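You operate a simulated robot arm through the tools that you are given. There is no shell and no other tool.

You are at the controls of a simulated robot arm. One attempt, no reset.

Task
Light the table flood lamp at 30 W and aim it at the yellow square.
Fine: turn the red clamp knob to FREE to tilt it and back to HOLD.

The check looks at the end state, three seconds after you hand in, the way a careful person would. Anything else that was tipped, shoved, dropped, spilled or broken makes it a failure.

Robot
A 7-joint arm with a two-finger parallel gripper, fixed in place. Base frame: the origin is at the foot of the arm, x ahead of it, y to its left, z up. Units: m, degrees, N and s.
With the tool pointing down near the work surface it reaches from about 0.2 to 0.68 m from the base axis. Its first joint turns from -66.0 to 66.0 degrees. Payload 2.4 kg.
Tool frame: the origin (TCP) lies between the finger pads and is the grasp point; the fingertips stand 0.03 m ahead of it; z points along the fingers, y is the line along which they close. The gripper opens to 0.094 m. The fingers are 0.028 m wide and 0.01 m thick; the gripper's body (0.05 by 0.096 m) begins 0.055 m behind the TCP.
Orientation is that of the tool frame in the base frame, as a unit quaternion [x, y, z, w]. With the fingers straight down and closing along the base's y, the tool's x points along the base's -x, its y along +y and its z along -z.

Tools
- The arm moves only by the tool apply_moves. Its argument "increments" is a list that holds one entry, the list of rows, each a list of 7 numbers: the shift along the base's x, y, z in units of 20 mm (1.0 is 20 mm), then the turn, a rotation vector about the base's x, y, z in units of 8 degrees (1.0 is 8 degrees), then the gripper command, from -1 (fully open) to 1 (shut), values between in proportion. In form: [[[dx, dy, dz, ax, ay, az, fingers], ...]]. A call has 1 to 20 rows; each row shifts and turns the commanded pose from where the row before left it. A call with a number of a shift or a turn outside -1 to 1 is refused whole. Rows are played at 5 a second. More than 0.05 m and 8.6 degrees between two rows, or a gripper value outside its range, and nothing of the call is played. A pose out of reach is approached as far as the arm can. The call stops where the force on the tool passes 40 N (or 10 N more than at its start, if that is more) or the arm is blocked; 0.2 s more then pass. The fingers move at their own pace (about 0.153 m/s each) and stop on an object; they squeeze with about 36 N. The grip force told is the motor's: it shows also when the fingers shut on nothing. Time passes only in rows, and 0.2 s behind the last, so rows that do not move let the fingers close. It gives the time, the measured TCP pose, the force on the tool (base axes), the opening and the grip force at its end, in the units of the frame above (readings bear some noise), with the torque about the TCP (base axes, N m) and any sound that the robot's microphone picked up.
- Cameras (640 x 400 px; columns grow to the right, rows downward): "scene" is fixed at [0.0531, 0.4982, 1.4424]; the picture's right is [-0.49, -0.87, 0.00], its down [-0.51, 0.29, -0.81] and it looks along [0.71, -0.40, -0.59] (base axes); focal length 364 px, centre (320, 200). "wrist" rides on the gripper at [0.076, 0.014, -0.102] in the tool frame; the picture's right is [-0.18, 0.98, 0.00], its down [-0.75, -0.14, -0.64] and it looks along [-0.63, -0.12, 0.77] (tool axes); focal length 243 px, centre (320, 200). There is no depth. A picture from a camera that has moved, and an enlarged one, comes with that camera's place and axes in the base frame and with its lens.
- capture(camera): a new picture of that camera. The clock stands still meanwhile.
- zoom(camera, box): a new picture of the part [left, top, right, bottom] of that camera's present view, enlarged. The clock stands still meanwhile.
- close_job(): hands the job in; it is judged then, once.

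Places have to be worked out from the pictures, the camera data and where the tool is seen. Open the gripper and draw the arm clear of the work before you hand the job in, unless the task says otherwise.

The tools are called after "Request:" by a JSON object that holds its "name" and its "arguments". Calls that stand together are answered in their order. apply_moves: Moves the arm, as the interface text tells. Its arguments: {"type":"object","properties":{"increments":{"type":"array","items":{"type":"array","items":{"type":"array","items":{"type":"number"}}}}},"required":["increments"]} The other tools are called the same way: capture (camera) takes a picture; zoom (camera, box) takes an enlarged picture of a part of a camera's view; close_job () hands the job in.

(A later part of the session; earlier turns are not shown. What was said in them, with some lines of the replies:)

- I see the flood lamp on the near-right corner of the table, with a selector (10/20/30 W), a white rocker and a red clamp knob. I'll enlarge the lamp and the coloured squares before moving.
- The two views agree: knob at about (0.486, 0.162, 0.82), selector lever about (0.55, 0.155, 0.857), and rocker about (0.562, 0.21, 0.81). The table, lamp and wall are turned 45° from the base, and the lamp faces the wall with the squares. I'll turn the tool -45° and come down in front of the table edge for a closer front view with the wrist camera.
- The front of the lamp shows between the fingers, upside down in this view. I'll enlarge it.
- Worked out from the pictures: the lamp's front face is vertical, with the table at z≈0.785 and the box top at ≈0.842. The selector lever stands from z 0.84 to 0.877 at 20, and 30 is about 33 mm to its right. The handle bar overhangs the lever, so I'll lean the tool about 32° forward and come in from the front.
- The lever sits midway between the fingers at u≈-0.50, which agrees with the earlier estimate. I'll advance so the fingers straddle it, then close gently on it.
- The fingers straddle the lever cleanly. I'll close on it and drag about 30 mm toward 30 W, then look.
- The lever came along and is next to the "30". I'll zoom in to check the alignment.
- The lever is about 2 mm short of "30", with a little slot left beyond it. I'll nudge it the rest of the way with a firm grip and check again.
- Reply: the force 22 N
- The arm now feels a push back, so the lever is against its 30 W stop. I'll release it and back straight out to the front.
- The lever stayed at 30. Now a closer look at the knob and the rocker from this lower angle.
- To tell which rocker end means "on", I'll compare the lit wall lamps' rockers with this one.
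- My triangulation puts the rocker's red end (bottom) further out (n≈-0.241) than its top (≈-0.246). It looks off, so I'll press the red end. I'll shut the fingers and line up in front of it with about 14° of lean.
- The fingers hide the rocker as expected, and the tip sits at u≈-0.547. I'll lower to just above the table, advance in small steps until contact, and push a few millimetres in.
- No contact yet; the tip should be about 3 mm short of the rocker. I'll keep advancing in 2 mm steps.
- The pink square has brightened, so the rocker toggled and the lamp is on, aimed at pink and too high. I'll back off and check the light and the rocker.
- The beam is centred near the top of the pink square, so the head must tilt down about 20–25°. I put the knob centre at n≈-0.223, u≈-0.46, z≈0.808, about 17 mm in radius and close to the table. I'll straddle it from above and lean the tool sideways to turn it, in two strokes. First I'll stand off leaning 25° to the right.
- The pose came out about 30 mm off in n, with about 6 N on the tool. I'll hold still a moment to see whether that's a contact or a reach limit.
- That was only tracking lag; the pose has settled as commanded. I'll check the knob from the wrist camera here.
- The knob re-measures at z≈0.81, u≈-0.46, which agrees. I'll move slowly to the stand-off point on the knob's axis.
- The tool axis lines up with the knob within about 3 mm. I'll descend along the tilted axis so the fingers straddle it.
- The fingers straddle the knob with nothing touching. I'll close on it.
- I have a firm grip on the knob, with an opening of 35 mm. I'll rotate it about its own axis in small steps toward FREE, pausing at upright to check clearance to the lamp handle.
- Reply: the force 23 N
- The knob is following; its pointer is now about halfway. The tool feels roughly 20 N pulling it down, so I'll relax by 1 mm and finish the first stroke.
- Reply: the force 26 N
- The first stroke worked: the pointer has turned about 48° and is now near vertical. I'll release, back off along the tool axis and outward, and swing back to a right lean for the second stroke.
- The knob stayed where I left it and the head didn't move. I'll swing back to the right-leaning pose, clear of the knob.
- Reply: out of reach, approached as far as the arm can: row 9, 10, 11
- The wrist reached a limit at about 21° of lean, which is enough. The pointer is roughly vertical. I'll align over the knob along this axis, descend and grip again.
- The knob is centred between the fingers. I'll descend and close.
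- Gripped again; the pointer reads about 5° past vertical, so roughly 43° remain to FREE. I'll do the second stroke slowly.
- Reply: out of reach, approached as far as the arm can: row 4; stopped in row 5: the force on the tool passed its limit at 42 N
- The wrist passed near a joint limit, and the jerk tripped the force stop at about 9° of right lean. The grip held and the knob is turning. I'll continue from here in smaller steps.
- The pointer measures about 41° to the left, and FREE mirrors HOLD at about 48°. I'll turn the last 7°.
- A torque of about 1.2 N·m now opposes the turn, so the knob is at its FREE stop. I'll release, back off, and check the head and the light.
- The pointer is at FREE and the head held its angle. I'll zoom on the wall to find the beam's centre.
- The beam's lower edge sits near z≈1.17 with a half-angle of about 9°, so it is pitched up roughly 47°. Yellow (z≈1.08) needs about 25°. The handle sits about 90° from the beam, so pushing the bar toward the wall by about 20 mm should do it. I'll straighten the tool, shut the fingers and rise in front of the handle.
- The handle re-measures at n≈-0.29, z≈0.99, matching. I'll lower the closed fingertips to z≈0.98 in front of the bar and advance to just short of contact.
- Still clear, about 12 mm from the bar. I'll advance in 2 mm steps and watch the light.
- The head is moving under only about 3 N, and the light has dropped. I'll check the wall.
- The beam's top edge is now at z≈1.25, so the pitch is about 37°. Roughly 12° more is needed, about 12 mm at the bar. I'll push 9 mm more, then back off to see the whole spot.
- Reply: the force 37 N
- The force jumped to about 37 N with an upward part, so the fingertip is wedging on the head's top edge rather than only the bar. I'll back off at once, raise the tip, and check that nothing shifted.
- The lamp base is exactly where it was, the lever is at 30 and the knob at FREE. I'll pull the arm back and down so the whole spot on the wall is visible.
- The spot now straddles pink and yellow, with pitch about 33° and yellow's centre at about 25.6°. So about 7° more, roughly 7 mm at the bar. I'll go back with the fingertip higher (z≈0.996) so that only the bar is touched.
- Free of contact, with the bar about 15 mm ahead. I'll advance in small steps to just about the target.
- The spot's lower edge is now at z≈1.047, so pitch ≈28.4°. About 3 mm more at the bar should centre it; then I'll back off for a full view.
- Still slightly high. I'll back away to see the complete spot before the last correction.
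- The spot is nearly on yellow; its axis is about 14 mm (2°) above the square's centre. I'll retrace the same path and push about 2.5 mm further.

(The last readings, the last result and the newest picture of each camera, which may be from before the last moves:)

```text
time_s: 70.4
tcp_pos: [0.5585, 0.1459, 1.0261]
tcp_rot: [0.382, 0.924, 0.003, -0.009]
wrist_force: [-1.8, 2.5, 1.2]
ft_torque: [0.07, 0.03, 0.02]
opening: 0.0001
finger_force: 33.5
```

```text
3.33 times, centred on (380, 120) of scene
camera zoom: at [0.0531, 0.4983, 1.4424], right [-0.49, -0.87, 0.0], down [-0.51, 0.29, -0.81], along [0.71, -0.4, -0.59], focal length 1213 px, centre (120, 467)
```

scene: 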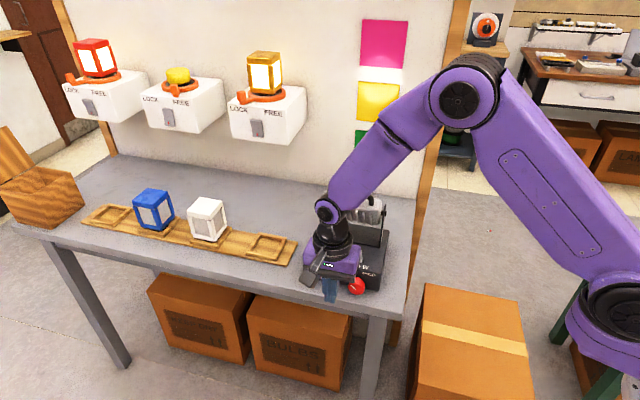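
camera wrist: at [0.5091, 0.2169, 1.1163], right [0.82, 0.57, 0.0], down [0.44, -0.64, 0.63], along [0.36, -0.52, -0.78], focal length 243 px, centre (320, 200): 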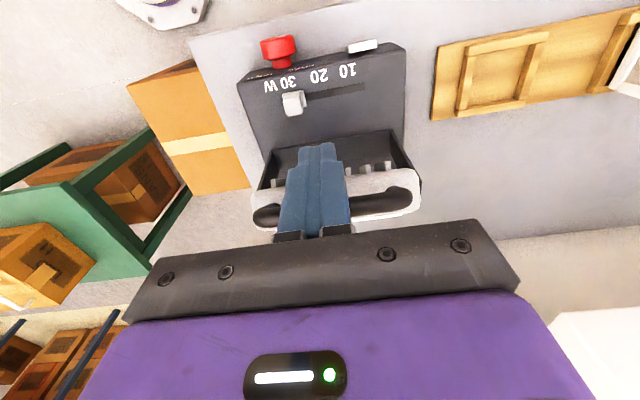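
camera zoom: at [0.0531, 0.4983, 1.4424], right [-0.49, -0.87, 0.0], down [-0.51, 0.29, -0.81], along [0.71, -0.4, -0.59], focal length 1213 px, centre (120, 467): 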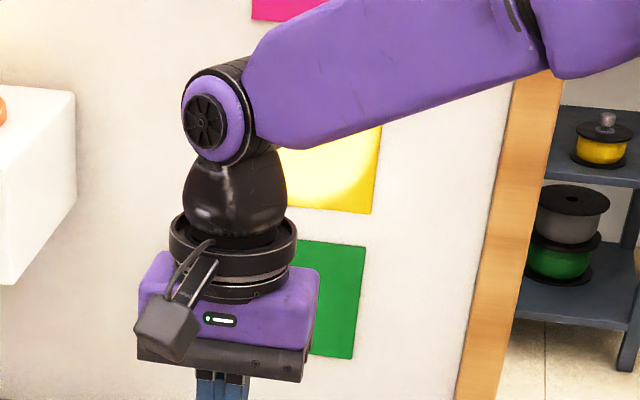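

The spot's lower edge now nearly meets yellow's lower edge. I'll back off and check the whole spot.

Request:
{"name": "apply_moves", "arguments": {"increments": [[[-0.3, 0.3, 0, 0, 0, 0, 1], [-0.6, 0.6, 0, 0, 0, 0, 1], [-0.6, 0.6, 0, 0, 0, 0, 1], [-0.6, 0.6, 0, 0, 0, 0, 1], [-0.6, 0.6, 0, 0, 0, 0, 1], [-0.6, 0.6, 0, 0, 0, 0, 1], [-0.6, 0.6, 0, 0, 0, 0, 1], [-0.6, 0.6, -0.5, 0, 0, 0, 1], [0, 0, -1, 0, 0, 0, 1], [0, 0, -1, 0, 0, 0, 1], [0, 0, -1, 0, 0, 0, 1], [0, 0, -1, 0, 0, 0, 1], [0, 0, -1, 0, 0, 0, 1], [0, 0, -1, 0, 0, 0, 1], [0, 0, -0.5, 0, 0, 0, 1], [0, 0, 0, 0, 0, 0, 1]]]}}

Request:
{"name": "zoom", "arguments": {"camera": "scene", "box": [320, 40, 440, 140]}}

Request:
{"name": "capture", "arguments": {"camera": "scene"}}

```text
time_s: 73.8
tcp_pos: [0.4676, 0.2356, 0.8857]
tcp_rot: [0.382, 0.924, 0.003, -0.009]
wrist_force: [-0.1, 0.6, -0.4]
ft_torque: [0.01, 0.01, 0.02]
opening: 0.0
finger_force: 32.8
```

```text
4.00 times, centred on (380, 90) of scene
camera zoom: at [0.0531, 0.4982, 1.4424], right [-0.49, -0.87, 0.0], down [-0.51, 0.29, -0.81], along [0.71, -0.4, -0.59], focal length 1455 px, centre (80, 640)
```

zoom: 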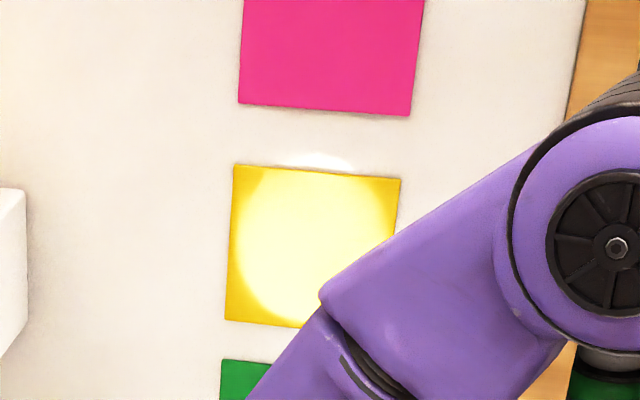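

```text
taken
```

scene: 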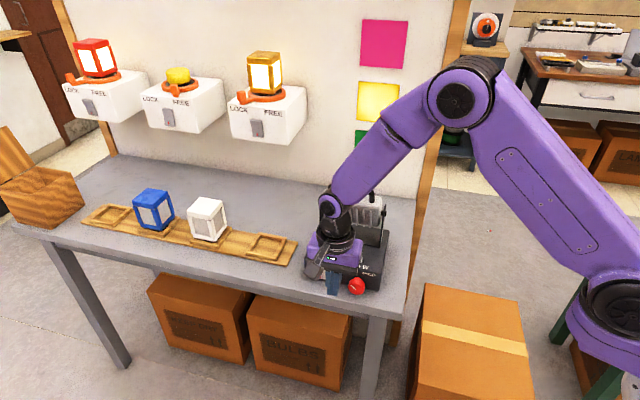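

The spot is now centred on yellow to within about 6 mm and lights essentially the whole square. Next I'll return the knob to HOLD: open the fingers and lean 30° to the left in front of it.

Request:
{"name": "apply_moves", "arguments": {"increments": [[[0, 0, 0, -0.265, 0.265, 0, 0.085], [0, 0, 0, -0.265, 0.265, 0, 0.085], [0, 0, 0, -0.265, 0.265, 0, 0.085], [0, 0, 0, -0.265, 0.265, 0, 0.085], [0, 0, 0, -0.265, 0.265, 0, 0.085], [0, 0, 0, -0.265, 0.265, 0, 0.085], [0, 0, 0, -0.265, 0.265, 0, 0.085], [0, 0, 0, -0.265, 0.265, 0, 0.085], [0, 0, 0, -0.265, 0.265, 0, 0.085], [0, 0, 0, -0.265, 0.265, 0, 0.085], [0, 0, 0, 0, 0, 0, 0.085], [0, 0, 0, 0, 0, 0, 0.085]]]}}

Request:
{"name": "zoom", "arguments": {"camera": "wrist", "box": [220, 120, 460, 270]}}

```text
time_s: 76.4
tcp_pos: [0.4683, 0.2351, 0.8862]
tcp_rot: [0.371, 0.892, -0.235, -0.107]
wrist_force: [0.8, -0.3, -0.5]
ft_torque: [0.0, -0.03, 0.03]
opening: 0.0428
finger_force: 0.0
```

```text
2.67 times, centred on (340, 195) of wrist
camera zoom: at [0.4616, 0.3349, 0.9676], right [0.73, 0.47, -0.49], down [0.68, -0.41, 0.61], along [0.09, -0.78, -0.61], focal length 647 px, centre (267, 213)
```

zoom: 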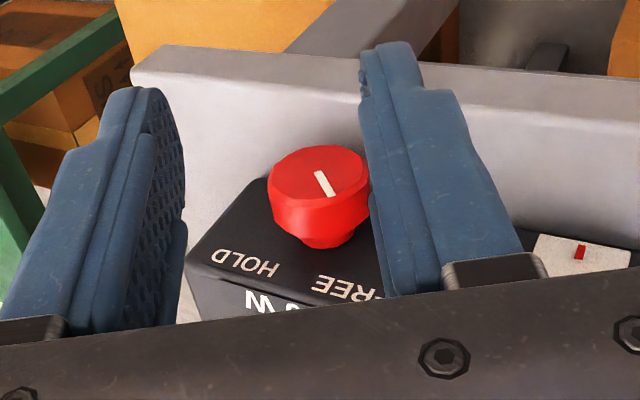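

Lean is 30° as planned, so I'll move in over the knob's axis at stand-off.

Request:
{"name": "apply_moves", "arguments": {"increments": [[[0.431, -0.445, -0.105, 0, 0, 0, 0.085], [0.431, -0.445, -0.105, 0, 0, 0, 0.085], [0.431, -0.445, -0.105, 0, 0, 0, 0.085], [0.431, -0.445, -0.105, 0, 0, 0, 0.085], [0.431, -0.445, -0.105, 0, 0, 0, 0.085], [0, 0, 0, 0, 0, 0, 0.085], [0, 0, 0, 0, 0, 0, 0.085]]]}}

Request:
{"name": "zoom", "arguments": {"camera": "wrist", "box": [220, 120, 460, 270]}}

Request:
{"name": "zoom", "arguments": {"camera": "scene", "box": [290, 170, 430, 300]}}

```text
time_s: 78.0
tcp_pos: [0.5097, 0.1904, 0.8767]
tcp_rot: [0.372, 0.891, -0.236, -0.106]
wrist_force: [-0.1, -1.0, 1.3]
ft_torque: [-0.02, 0.01, -0.01]
opening: 0.0432
finger_force: 0.1
```

```text
2.67 times, centred on (340, 195) of wrist
camera zoom: at [0.5031, 0.2907, 0.9584], right [0.73, 0.47, -0.49], down [0.68, -0.41, 0.61], along [0.09, -0.78, -0.62], focal length 647 px, centre (267, 213)
```

zoom: 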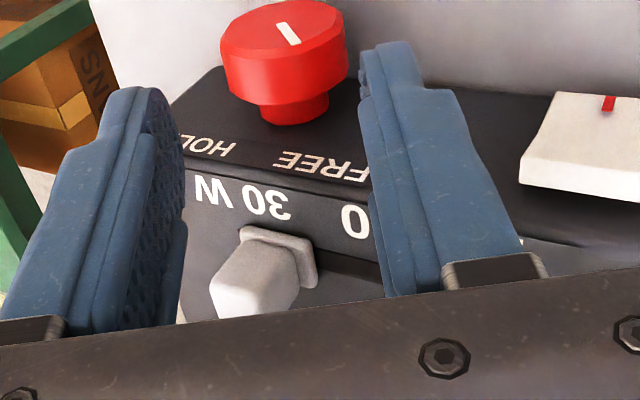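

```text
3.08 times, centred on (360, 235) of scene
camera zoom: at [0.0531, 0.4982, 1.4424], right [-0.49, -0.87, 0.0], down [-0.51, 0.29, -0.81], along [0.71, -0.4, -0.59], focal length 1120 px, centre (197, 92)
```

zoom: 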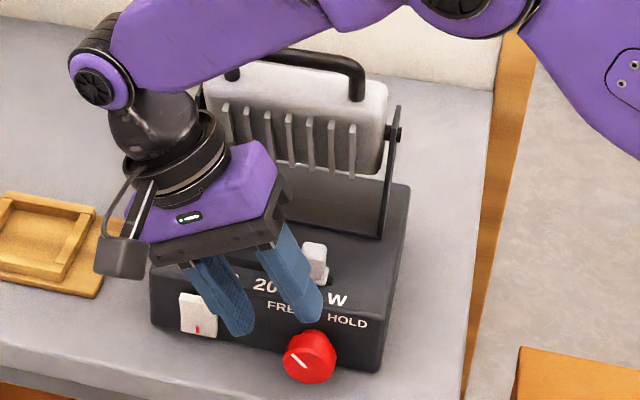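

The knob shows about 4–5 mm to the side of the tool axis, so I'll shift sideways by that much, then descend along the axis and look before closing.

Request:
{"name": "apply_moves", "arguments": {"increments": [[[0.138, 0.138, -0.1125, 0, 0, 0, 0.085], [0, 0, 0, 0, 0, 0, 0.085], [-0.146, -0.146, -0.363, 0, 0, 0, 0.085], [-0.146, -0.146, -0.363, 0, 0, 0, 0.085], [-0.146, -0.146, -0.363, 0, 0, 0, 0.085], [-0.146, -0.146, -0.363, 0, 0, 0, 0.085], [-0.146, -0.146, -0.363, 0, 0, 0, 0.085], [0, 0, 0, 0, 0, 0, 0.085]]]}}

Request:
{"name": "zoom", "arguments": {"camera": "wrist", "box": [220, 120, 460, 270]}}

```text
time_s: 79.8
tcp_pos: [0.5002, 0.1807, 0.8355]
tcp_rot: [0.372, 0.891, -0.235, -0.108]
wrist_force: [0.2, 0.8, -0.3]
ft_torque: [0.0, -0.01, -0.02]
opening: 0.0432
finger_force: 0.1
```

```text
2.67 times, centred on (340, 195) of wrist
camera zoom: at [0.4922, 0.2783, 0.9182], right [0.73, 0.47, -0.49], down [0.68, -0.41, 0.61], along [0.09, -0.78, -0.62], focal length 647 px, centre (267, 213)
```

zoom: 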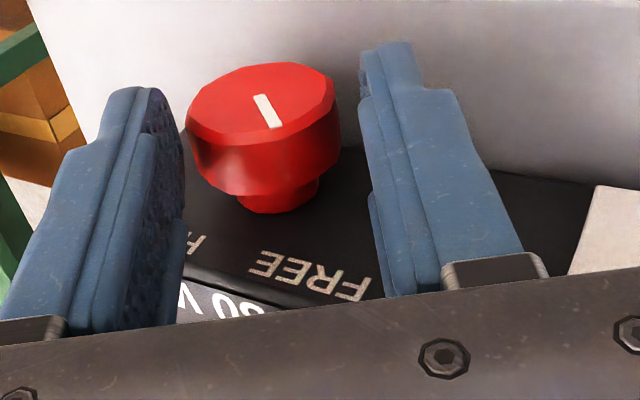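

Well centred. I'll go a touch lower and close.

Request:
{"name": "apply_moves", "arguments": {"increments": [[[-0.13, -0.13, -0.3, 0, 0, 0, 0.085], [0, 0, 0, 0, 0, 0, 0.2], [0, 0, 0, 0, 0, 0, 0.4], [0, 0, 0, 0, 0, 0, 1], [0, 0, 0, 0, 0, 0, 1]]]}}

Request:
{"name": "zoom", "arguments": {"camera": "wrist", "box": [220, 120, 460, 270]}}

```text
time_s: 81.0
tcp_pos: [0.4953, 0.1758, 0.8311]
tcp_rot: [0.372, 0.891, -0.238, -0.109]
wrist_force: [-12.6, -10.1, 14.9]
ft_torque: [-0.7, 0.22, 0.13]
opening: 0.0361
finger_force: 44.4
```

```text
2.67 times, centred on (340, 195) of wrist
camera zoom: at [0.4888, 0.2753, 0.9133], right [0.73, 0.47, -0.5], down [0.68, -0.4, 0.61], along [0.09, -0.79, -0.61], focal length 647 px, centre (267, 213)
```

zoom: 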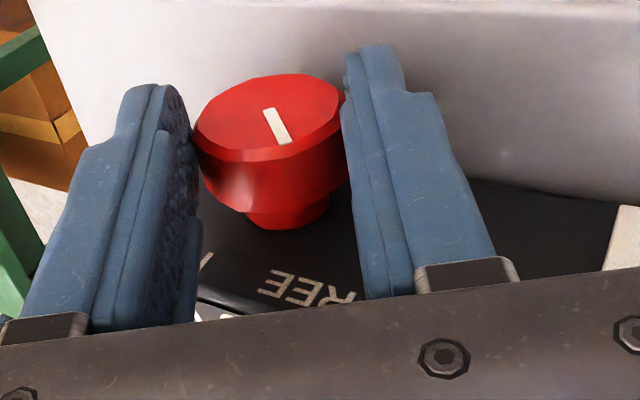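

Gripped, with a side load of about 20 N because the arm sits slightly off-centre. I'll relieve that by about 1.5 mm and then turn toward HOLD, from 30° left to 10° right.

Request:
{"name": "apply_moves", "arguments": {"increments": [[[-0.046, -0.046, 0.0375, 0, 0, 0, 1], [-0.0403, -0.0403, 0.031, 0.2525, -0.2525, 0, 1], [-0.0414, -0.0414, 0.028, 0.2525, -0.2525, 0, 1], [-0.0423, -0.0423, 0.025, 0.2525, -0.2525, 0, 1], [-0.0431, -0.0431, 0.022, 0.2525, -0.2525, 0, 1], [-0.0439, -0.0439, 0.019, 0.2525, -0.2525, 0, 1], [-0.0445, -0.0445, 0.016, 0.2525, -0.2525, 0, 1], [-0.045, -0.045, 0.013, 0.2525, -0.2525, 0, 1], [-0.0454, -0.0454, 0.0095, 0.2525, -0.2525, 0, 1], [-0.0457, -0.0457, 0.0065, 0.2525, -0.2525, 0, 1], [-0.0458, -0.0458, 0.0035, 0.2525, -0.2525, 0, 1], [0, 0, 0, 0, 0, 0, 1]]]}}

Request:
{"name": "zoom", "arguments": {"camera": "wrist", "box": [220, 120, 460, 270]}}

Request:
{"name": "capture", "arguments": {"camera": "scene"}}

```text
time_s: 83.6
tcp_pos: [0.4859, 0.1657, 0.8341]
tcp_rot: [0.384, 0.923, -0.009, -0.015]
wrist_force: [-9.4, -7.9, -2.3]
ft_torque: [0.16, 0.58, -0.02]
opening: 0.0352
finger_force: 45.2
```

```text
2.67 times, centred on (340, 195) of wrist
camera zoom: at [0.4459, 0.2319, 0.9364], right [0.83, 0.56, -0.03], down [0.45, -0.63, 0.63], along [0.34, -0.53, -0.78], focal length 647 px, centre (267, 213)
```

zoom: 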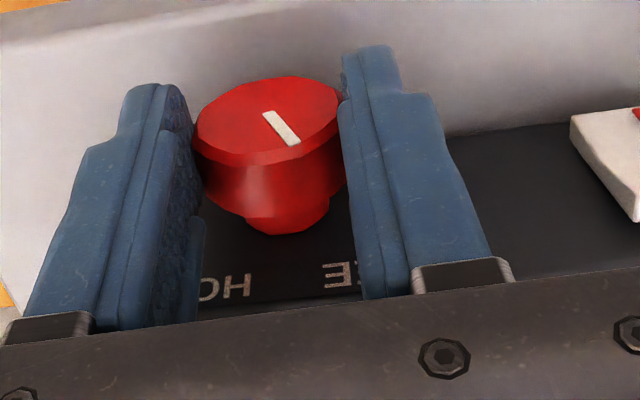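

```text
taken
```

scene: 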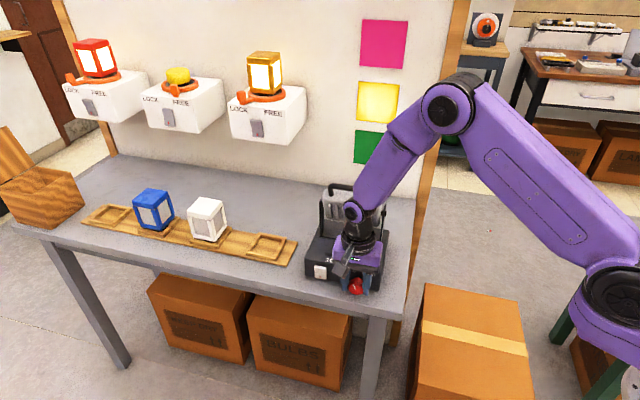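

The knob is following (pointer about 27° left of vertical) and the light is holding on yellow. I'll continue through to a right lean.

Request:
{"name": "apply_moves", "arguments": {"increments": [[[-0.0459, -0.0459, 0, 0.2525, -0.2525, 0, 1], [-0.0458, -0.0458, -0.0035, 0.2525, -0.2525, 0, 1], [-0.0457, -0.0457, -0.0065, 0.2525, -0.2525, 0, 1], [-0.0454, -0.0454, -0.0095, 0.2525, -0.2525, 0, 1], [0, 0, 0, 0, 0, 0, 1]]]}}

Request:
{"name": "apply_moves", "arguments": {"increments": [[[-0.045, -0.045, -0.013, 0.2525, -0.2525, 0, 1], [-0.0445, -0.0445, -0.016, 0.2525, -0.2525, 0, 1], [-0.0439, -0.0439, -0.019, 0.2525, -0.2525, 0, 1], [0, 0, 0, 0, 0, 0, 1]]]}}

Request:
{"name": "zoom", "arguments": {"camera": "wrist", "box": [220, 120, 460, 270]}}

```text
time_s: 84.8
tcp_pos: [0.4815, 0.1625, 0.8333]
tcp_rot: [0.381, 0.921, 0.083, 0.022]
wrist_force: [-9.8, -20.9, -13.1]
ft_torque: [0.3, 1.21, 0.14]
opening: 0.0348
finger_force: 44.4
```

```text
time_s: 85.8
tcp_pos: [0.4787, 0.1599, 0.8328]
tcp_rot: [0.377, 0.912, 0.151, 0.052]
wrist_force: [-16.2, -9.6, -7.0]
ft_torque: [0.41, 1.09, -0.03]
opening: 0.0351
finger_force: 45.1
```

```text
2.67 times, centred on (340, 195) of wrist
camera zoom: at [0.4135, 0.1996, 0.9349], right [0.79, 0.53, 0.31], down [0.31, -0.78, 0.55], along [0.53, -0.34, -0.78], focal length 647 px, centre (267, 213)
```

zoom: 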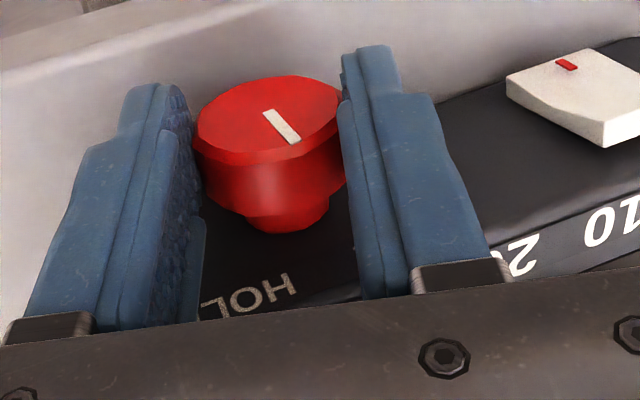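

The pointer is now about 8° left of vertical. I'll release here, back off, and swing around for the next stroke.

Request:
{"name": "apply_moves", "arguments": {"increments": [[[-0.05, -0.05, 0, 0, 0, 0, 1], [0, 0, 0, 0, 0, 0, 0.4], [0, 0, 0, 0, 0, 0, 0.085], [0, 0, 0, 0, 0, 0, 0.085], [-0.112, -0.112, 0.474, 0, 0, 0, 0.085], [-0.112, -0.112, 0.474, 0, 0, 0, 0.085], [-0.466, 0.242, 0.474, 0, 0, 0, 0.085], [-0.466, 0.242, 0.474, 0, 0, 0, 0.085], [-0.466, 0.242, 0.474, 0, 0, 0, 0.085], [0, 0, 0, 0, 0, 0, 0.085]]]}}

Request:
{"name": "zoom", "arguments": {"camera": "wrist", "box": [220, 120, 460, 270]}}

Request:
{"name": "capture", "arguments": {"camera": "scene"}}

```text
time_s: 88.0
tcp_pos: [0.448, 0.1707, 0.8816]
tcp_rot: [0.376, 0.912, 0.153, 0.055]
wrist_force: [0.6, -0.1, 0.3]
ft_torque: [0.03, -0.02, -0.01]
opening: 0.043
finger_force: 0.1
```

```text
2.67 times, centred on (340, 195) of wrist
camera zoom: at [0.3823, 0.2104, 0.9834], right [0.79, 0.53, 0.31], down [0.3, -0.78, 0.55], along [0.53, -0.34, -0.78], focal length 647 px, centre (267, 213)
```

zoom: 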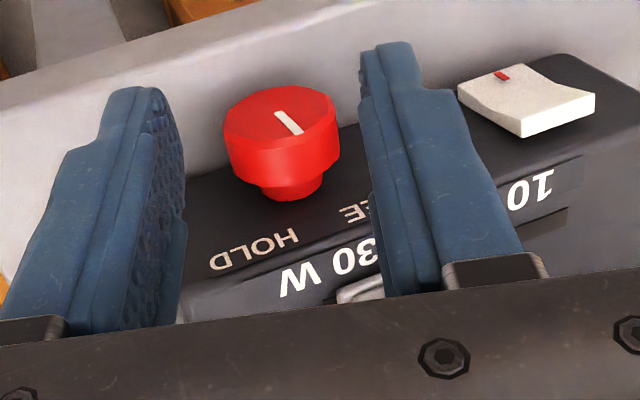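

```text
taken
```

scene: 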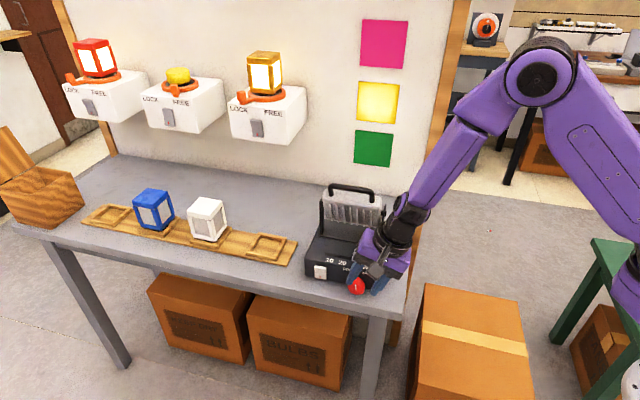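

The light stays on yellow and the knob is part-way. I'll swing back to the left lean.

Request:
{"name": "apply_moves", "arguments": {"increments": [[[0.153, 0.153, -0.023, -0.3056, 0.3056, 0, 0.085], [0.153, 0.153, -0.023, -0.3056, 0.3056, 0, 0.085], [0.153, 0.153, -0.023, -0.3056, 0.3056, 0, 0.085], [0.153, 0.153, -0.023, -0.3056, 0.3056, 0, 0.085], [0.153, 0.153, -0.023, -0.3056, 0.3056, 0, 0.085], [0.153, 0.153, -0.023, -0.3056, 0.3056, 0, 0.085], [0.153, 0.153, -0.023, -0.3056, 0.3056, 0, 0.085], [0.153, 0.153, -0.023, -0.3056, 0.3056, 0, 0.085], [0.153, 0.153, -0.023, -0.3056, 0.3056, 0, 0.085], [0.153, 0.153, -0.023, -0.3056, 0.3056, 0, 0.085], [0.153, 0.153, -0.023, -0.3056, 0.3056, 0, 0.085], [0.153, 0.153, -0.023, -0.3056, 0.3056, 0, 0.085], [0.153, 0.153, -0.023, -0.3056, 0.3056, 0, 0.085], [0.153, 0.153, -0.023, -0.3056, 0.3056, 0, 0.085], [0, 0, 0, 0, 0, 0, 0.085], [0, 0, 0, 0, 0, 0, 0.085]]]}}

Request:
{"name": "zoom", "arguments": {"camera": "wrist", "box": [220, 120, 460, 270]}}

```text
time_s: 91.4
tcp_pos: [0.4942, 0.2122, 0.8742]
tcp_rot: [0.373, 0.899, -0.207, -0.097]
wrist_force: [-0.5, -0.1, 0.1]
ft_torque: [0.0, -0.03, 0.02]
opening: 0.0429
finger_force: 0.0
out of reach, approached as far as the arm can: row 2
```

```text
2.67 times, centred on (340, 195) of wrist
camera zoom: at [0.4841, 0.3074, 0.96], right [0.75, 0.49, -0.44], down [0.65, -0.43, 0.62], along [0.12, -0.75, -0.65], focal length 647 px, centre (267, 213)
```

zoom: 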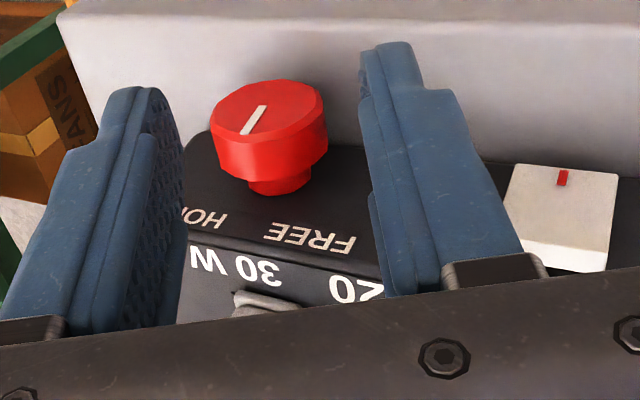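

Lean is 26° left. I'll align over the knob at stand-off.

Request:
{"name": "apply_moves", "arguments": {"increments": [[[0.2475, -0.389, 0, 0, 0, 0, 0.085], [0.2475, -0.389, 0, 0, 0, 0, 0.085], [0.2475, -0.389, 0, 0, 0, 0, 0.085], [0, 0, 0, 0, 0, 0, 0.085], [0, 0, 0, 0, 0, 0, 0.085]]]}}

Request:
{"name": "zoom", "arguments": {"camera": "wrist", "box": [220, 120, 460, 270]}}

```text
time_s: 92.6
tcp_pos: [0.5113, 0.1875, 0.873]
tcp_rot: [0.374, 0.899, -0.206, -0.097]
wrist_force: [0.2, 0.0, -0.5]
ft_torque: [-0.01, 0.04, -0.01]
opening: 0.0429
finger_force: 0.1
```

```text
2.67 times, centred on (340, 195) of wrist
camera zoom: at [0.5, 0.2822, 0.9601], right [0.75, 0.49, -0.44], down [0.65, -0.43, 0.62], along [0.12, -0.75, -0.65], focal length 647 px, centre (267, 213)
```

zoom: 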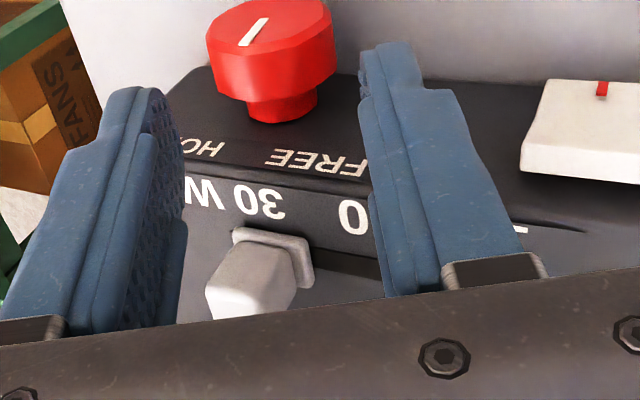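

Centred. I'll descend and close.

Request:
{"name": "apply_moves", "arguments": {"increments": [[[-0.133, -0.113, -0.345, 0, 0, 0, 0.085], [-0.133, -0.113, -0.345, 0, 0, 0, 0.085], [-0.133, -0.113, -0.345, 0, 0, 0, 0.085], [-0.133, -0.113, -0.345, 0, 0, 0, 0.085], [-0.133, -0.113, -0.345, 0, 0, 0, 0.085], [-0.133, -0.113, -0.345, 0, 0, 0, 0.085], [0, 0, 0, 0, 0, 0, 0.085], [0, 0, 0, 0, 0, 0, 0.2], [0, 0, 0, 0, 0, 0, 0.4], [0, 0, 0, 0, 0, 0, 1], [0, 0, 0, 0, 0, 0, 1]]]}}

Request:
{"name": "zoom", "arguments": {"camera": "wrist", "box": [220, 120, 460, 270]}}

```text
time_s: 95.0
tcp_pos: [0.4954, 0.1739, 0.8333]
tcp_rot: [0.374, 0.899, -0.205, -0.095]
wrist_force: [4.7, 3.5, -5.9]
ft_torque: [0.1, -0.26, -0.12]
opening: 0.035
finger_force: 45.2
```

```text
2.67 times, centred on (340, 195) of wrist
camera zoom: at [0.4837, 0.2697, 0.919], right [0.75, 0.49, -0.44], down [0.65, -0.43, 0.62], along [0.12, -0.75, -0.65], focal length 647 px, centre (267, 213)
```

zoom: 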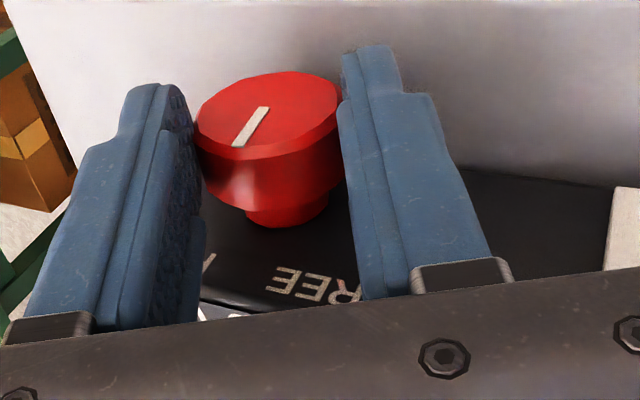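

Solid, centred grip, with the pointer about 3° left of vertical. I'll turn toward HOLD in two parts.

Request:
{"name": "apply_moves", "arguments": {"increments": [[[-0.0444, -0.0444, 0.0274, 0.2525, -0.2525, 0, 1], [-0.0454, -0.0454, 0.0244, 0.2525, -0.2525, 0, 1], [-0.0462, -0.0462, 0.0214, 0.2525, -0.2525, 0, 1], [-0.047, -0.047, 0.0183, 0.2525, -0.2525, 0, 1], [-0.0476, -0.0476, 0.0153, 0.2525, -0.2525, 0, 1], [-0.0481, -0.0481, 0.012, 0.2525, -0.2525, 0, 1], [-0.0485, -0.0485, 0.0089, 0.2525, -0.2525, 0, 1], [-0.0488, -0.0488, 0.0057, 0.2525, -0.2525, 0, 1], [-0.049, -0.049, 0.0024, 0.2525, -0.2525, 0, 1], [0, 0, 0, 0, 0, 0, 1]]]}}

Request:
{"name": "apply_moves", "arguments": {"increments": [[[-0.049, -0.049, -0.0008, 0.2525, -0.2525, 0, 1], [-0.0489, -0.0489, -0.0041, 0.2525, -0.2525, 0, 1], [-0.0487, -0.0487, -0.0072, 0.2525, -0.2525, 0, 1], [-0.0484, -0.0484, -0.0105, 0.2525, -0.2525, 0, 1], [-0.0479, -0.0479, -0.0137, 0.2525, -0.2525, 0, 1], [-0.0473, -0.0473, -0.0168, 0.2525, -0.2525, 0, 1], [-0.0466, -0.0466, -0.02, 0.2525, -0.2525, 0, 1], [0, 0, 0, 0, 0, 0, 1]]]}}

Request:
{"name": "zoom", "arguments": {"camera": "wrist", "box": [220, 120, 460, 270]}}

```text
time_s: 97.2
tcp_pos: [0.4856, 0.1657, 0.8359]
tcp_rot: [0.382, 0.924, 0.0, -0.011]
wrist_force: [-3.9, 5.0, 17.2]
ft_torque: [0.57, 0.54, 0.05]
opening: 0.035
finger_force: 44.9
```

```text
time_s: 99.0
tcp_pos: [0.4801, 0.1596, 0.8345]
tcp_rot: [0.375, 0.915, 0.142, 0.044]
wrist_force: [-9.4, -0.9, 14.0]
ft_torque: [-0.65, -0.52, -0.29]
opening: 0.0348
finger_force: 45.0
out of reach, approached as far as the arm can: row 6
stopped in row 8: the force on the tool passed its limit at 40 N (the readings are from after the stop); the commanded pose is now the measured one
```

```text
2.67 times, centred on (340, 195) of wrist
camera zoom: at [0.4164, 0.1998, 0.9372], right [0.79, 0.54, 0.28], down [0.32, -0.77, 0.55], along [0.51, -0.35, -0.78], focal length 647 px, centre (267, 213)
```

zoom: 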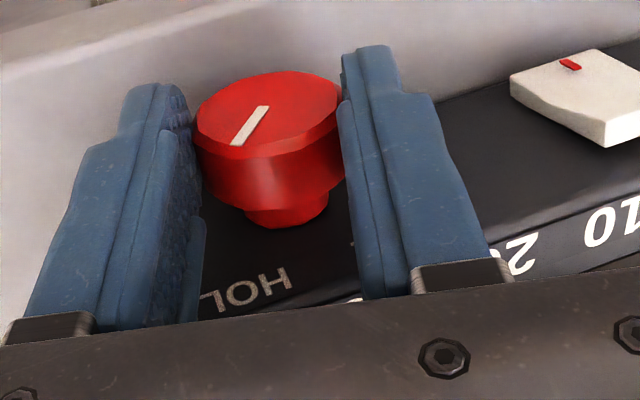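

The pointer is about 40° right; HOLD started at 48°. The wrist jerked past its limit again but nothing slipped. I'll carry on gently with small turns.

Request:
{"name": "apply_moves", "arguments": {"increments": [[[0, 0, 0, 0, 0, 0, 1], [-0.03, -0.03, -0.012, 0.16, -0.16, 0, 1], [-0.03, -0.03, -0.012, 0.16, -0.16, 0, 1], [-0.03, -0.03, -0.012, 0.16, -0.16, 0, 1], [0, 0, 0, 0, 0, 0, 1]]]}}

Request:
{"name": "zoom", "arguments": {"camera": "wrist", "box": [220, 120, 460, 270]}}

```text
time_s: 100.2
tcp_pos: [0.479, 0.157, 0.8322]
tcp_rot: [0.372, 0.907, 0.185, 0.061]
wrist_force: [-16.5, -7.3, 14.7]
ft_torque: [0.39, 0.78, 0.23]
opening: 0.0349
finger_force: 45.0
```

```text
2.67 times, centred on (340, 195) of wrist
camera zoom: at [0.4079, 0.1911, 0.9343], right [0.77, 0.52, 0.37], down [0.29, -0.81, 0.52], along [0.57, -0.29, -0.77], focal length 647 px, centre (267, 213)
```

zoom: 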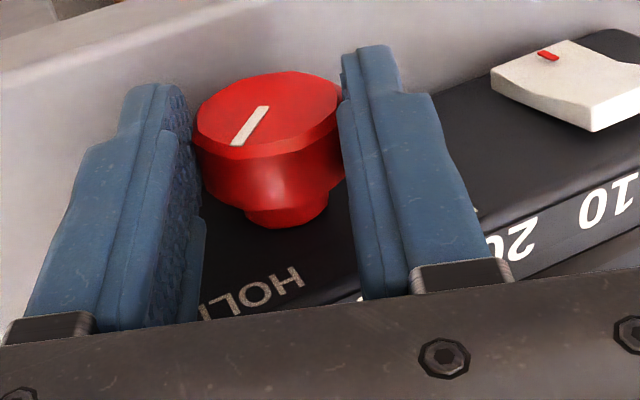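

The pointer is about 45° now with little opposing torque. I'll continue a few more degrees until the stop is felt.

Request:
{"name": "apply_moves", "arguments": {"increments": [[[-0.05, -0.05, 0, 0.16, -0.16, 0, 1], [-0.035, -0.035, -0.012, 0.16, -0.16, 0, 1], [-0.03, -0.03, -0.012, 0.16, -0.16, 0, 1], [0, 0, 0, 0, 0, 0, 1]]]}}

Request:
{"name": "zoom", "arguments": {"camera": "wrist", "box": [220, 120, 460, 270]}}

Request:
{"name": "capture", "arguments": {"camera": "scene"}}

```text
time_s: 101.2
tcp_pos: [0.4772, 0.1547, 0.8326]
tcp_rot: [0.368, 0.898, 0.228, 0.08]
wrist_force: [0.4, 6.8, -11.1]
ft_torque: [-0.57, 0.7, -0.21]
opening: 0.0353
finger_force: 44.9
```

```text
2.67 times, centred on (340, 195) of wrist
camera zoom: at [0.3993, 0.1827, 0.9305], right [0.74, 0.49, 0.46], down [0.25, -0.84, 0.48], along [0.62, -0.24, -0.75], focal length 647 px, centre (267, 213)
```

zoom: 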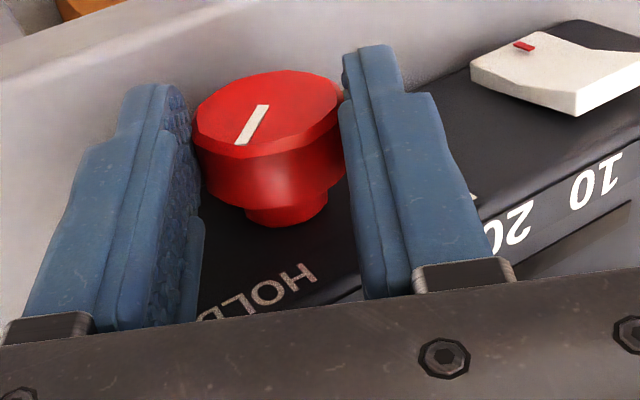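

```text
taken
```

scene: 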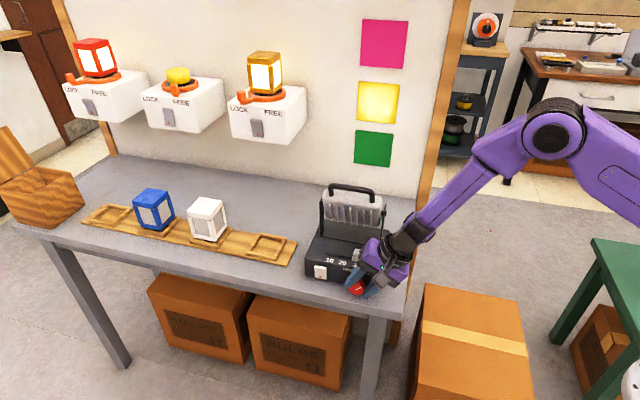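

About 0.9 N·m now opposes the turn, so the knob is at the HOLD stop. I'll release, back off and move well clear.

Request:
{"name": "apply_moves", "arguments": {"increments": [[[0.01, 0.01, 0, -0.06, 0.06, 0, 1], [0, 0, 0, 0, 0, 0, 0.4], [0, 0, 0, 0, 0, 0, 0.085], [0, 0, 0, 0, 0, 0, 0.085], [-0.166, -0.166, 0.441, 0, 0, 0, 0.085], [-0.166, -0.166, 0.441, 0, 0, 0, 0.085], [-0.52, 0.188, 0.441, 0, 0, 0, 0.085], [-0.52, 0.188, 0.441, 0, 0, 0, 0.085], [-0.52, 0.188, 0.441, 0, 0, 0, 0.085], [-0.5, 0.5, 0.6, 0, 0, 0, 0.085], [-0.5, 0.5, 0.6, 0, 0, 0, 0.085], [-0.5, 0.5, 0.6, 0, 0, 0, -0.5], [0, 0, 0, 0, 0, 0, -1], [0, 0, 0, 0, 0, 0, -1]]]}}

Request:
{"name": "capture", "arguments": {"camera": "scene"}}

Request:
{"name": "zoom", "arguments": {"camera": "scene", "box": [290, 180, 410, 305]}}

Request:
{"name": "zoom", "arguments": {"camera": "scene", "box": [320, 40, 440, 140]}}

Request:
{"name": "capture", "arguments": {"camera": "wrist"}}

```text
time_s: 104.2
tcp_pos: [0.41, 0.1909, 0.9153]
tcp_rot: [0.368, 0.899, 0.223, 0.078]
wrist_force: [-0.3, -0.8, 0.4]
ft_torque: [0.0, 0.0, 0.01]
opening: 0.0942
finger_force: 0.0
```

```text
taken
```

scene: 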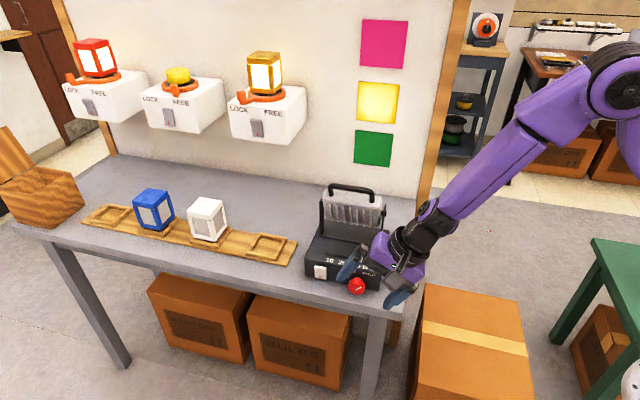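

```text
3.20 times, centred on (350, 242) of scene
camera zoom: at [0.0531, 0.4982, 1.4424], right [-0.49, -0.87, 0.0], down [-0.51, 0.29, -0.81], along [0.71, -0.4, -0.59], focal length 1164 px, centre (224, 64)
```

zoom: 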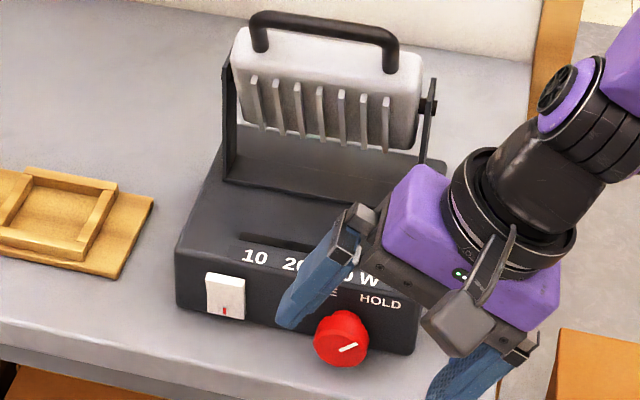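

```text
4.00 times, centred on (380, 90) of scene
camera zoom: at [0.0531, 0.4982, 1.4424], right [-0.49, -0.87, 0.0], down [-0.51, 0.29, -0.81], along [0.71, -0.4, -0.59], focal length 1455 px, centre (80, 640)
```

zoom: 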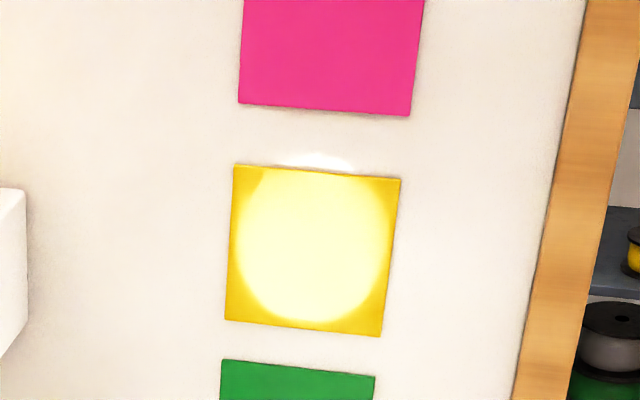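

```text
taken
camera wrist: at [0.3335, 0.2192, 1.013], right [0.75, 0.49, 0.45], down [0.26, -0.83, 0.49], along [0.61, -0.25, -0.75], focal length 243 px, centre (320, 200)
```

wrist: 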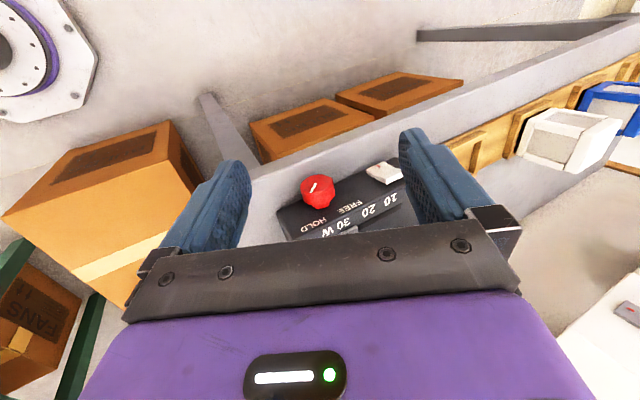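

The knob reads HOLD as it did at the start, the spot is centred on yellow, and the base hasn't moved. I'll draw the arm well clear and do a final check of the lever.

Request:
{"name": "apply_moves", "arguments": {"increments": [[[-0.35, 0.35, 0.75, 0, 0, 0, -1], [-0.35, 0.35, 0.75, 0, 0, 0, -1], [-0.35, 0.35, 0.75, 0, 0, 0, -1], [-0.35, 0.35, 0.75, 0, 0, 0, -1], [-0.35, 0.35, 0.75, -0.25, 0.25, 0, -1], [-0.35, 0.35, 0.75, -0.25, 0.25, 0, -1], [-0.35, 0.35, 0.75, -0.25, 0.25, 0, -1], [-0.35, 0.35, 0.75, -0.25, 0.25, 0, -1], [0, 0, 0.75, -0.25, 0.25, 0, -1], [0, 0, 0.75, -0.25, 0.25, 0, -1], [0, 0, 0.5, -0.25, 0.25, 0, -1], [0, 0, 0.5, -0.25, 0.25, 0, -1], [0, 0, 0, 0, 0, 0, -1], [0, 0, 0, 0, 0, 0, -1]]]}}

Request:
{"name": "capture", "arguments": {"camera": "scene"}}

Request:
{"name": "zoom", "arguments": {"camera": "scene", "box": [290, 180, 410, 305]}}

Request:
{"name": "zoom", "arguments": {"camera": "scene", "box": [320, 40, 440, 140]}}

```text
time_s: 107.2
tcp_pos: [0.3635, 0.2448, 1.0775]
tcp_rot: [0.382, 0.923, 0.043, 0.002]
wrist_force: [0.0, 0.9, -0.4]
ft_torque: [0.01, 0.02, -0.02]
opening: 0.094
finger_force: 0.1
out of reach, approached as far as the arm can: row 5, 6
```

```text
taken
```

scene: 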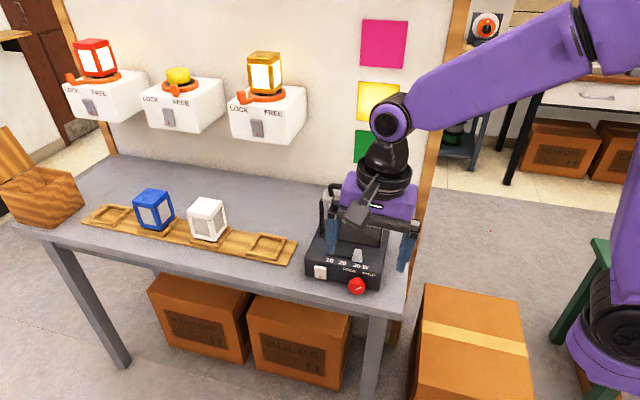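

```text
3.20 times, centred on (350, 242) of scene
camera zoom: at [0.0531, 0.4982, 1.4424], right [-0.49, -0.87, 0.0], down [-0.51, 0.29, -0.81], along [0.71, -0.4, -0.59], focal length 1164 px, centre (224, 64)
```

zoom: 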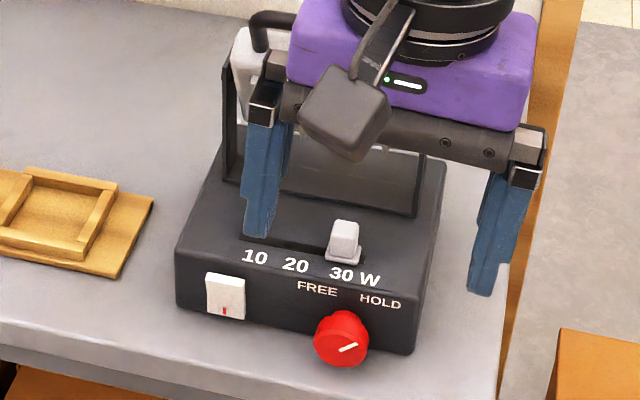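

```text
4.00 times, centred on (380, 90) of scene
camera zoom: at [0.0531, 0.4982, 1.4424], right [-0.49, -0.87, 0.0], down [-0.51, 0.29, -0.81], along [0.71, -0.4, -0.59], focal length 1455 px, centre (80, 640)
```

zoom: 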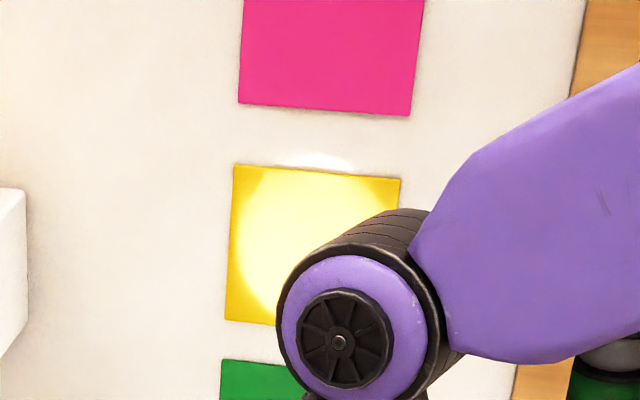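

Final state: the lamp is lit, the lever is at 30 W against its stop, the knob is back at HOLD, and the beam is on the yellow square. The other items look undisturbed, and the gripper is open and clear above and in front of the table. Handing in.

Request:
{"name": "close_job", "arguments": {}}

```text
The job is handed in.
```

The flood lamp is lit at 30 W and aimed at the yellow square. The clamp knob is back at HOLD.

- **Power:** the selector lever is against its stop at the 30 mark. I pressed the red-marked end of the rocker, and the beam came on.
- **Aim:** the beam was on the pink square at first. I turned the knob to FREE and tilted the head by its handle. By my estimate the spot's centre is about 6 mm above the middle of the yellow square. A sliver of light spills onto the wall just above it.
- **Clamp:** I turned the knob back until it met its HOLD stop. The spot did not move when I released it.
- **Surroundings:** in the last pictures the lamp base is where it started and nothing else looks disturbed. While tilting, the fingertip briefly wedged on the head at about 37 N. I backed off, and the base had not shifted.

The gripper is open and the arm is clear of the lamp.
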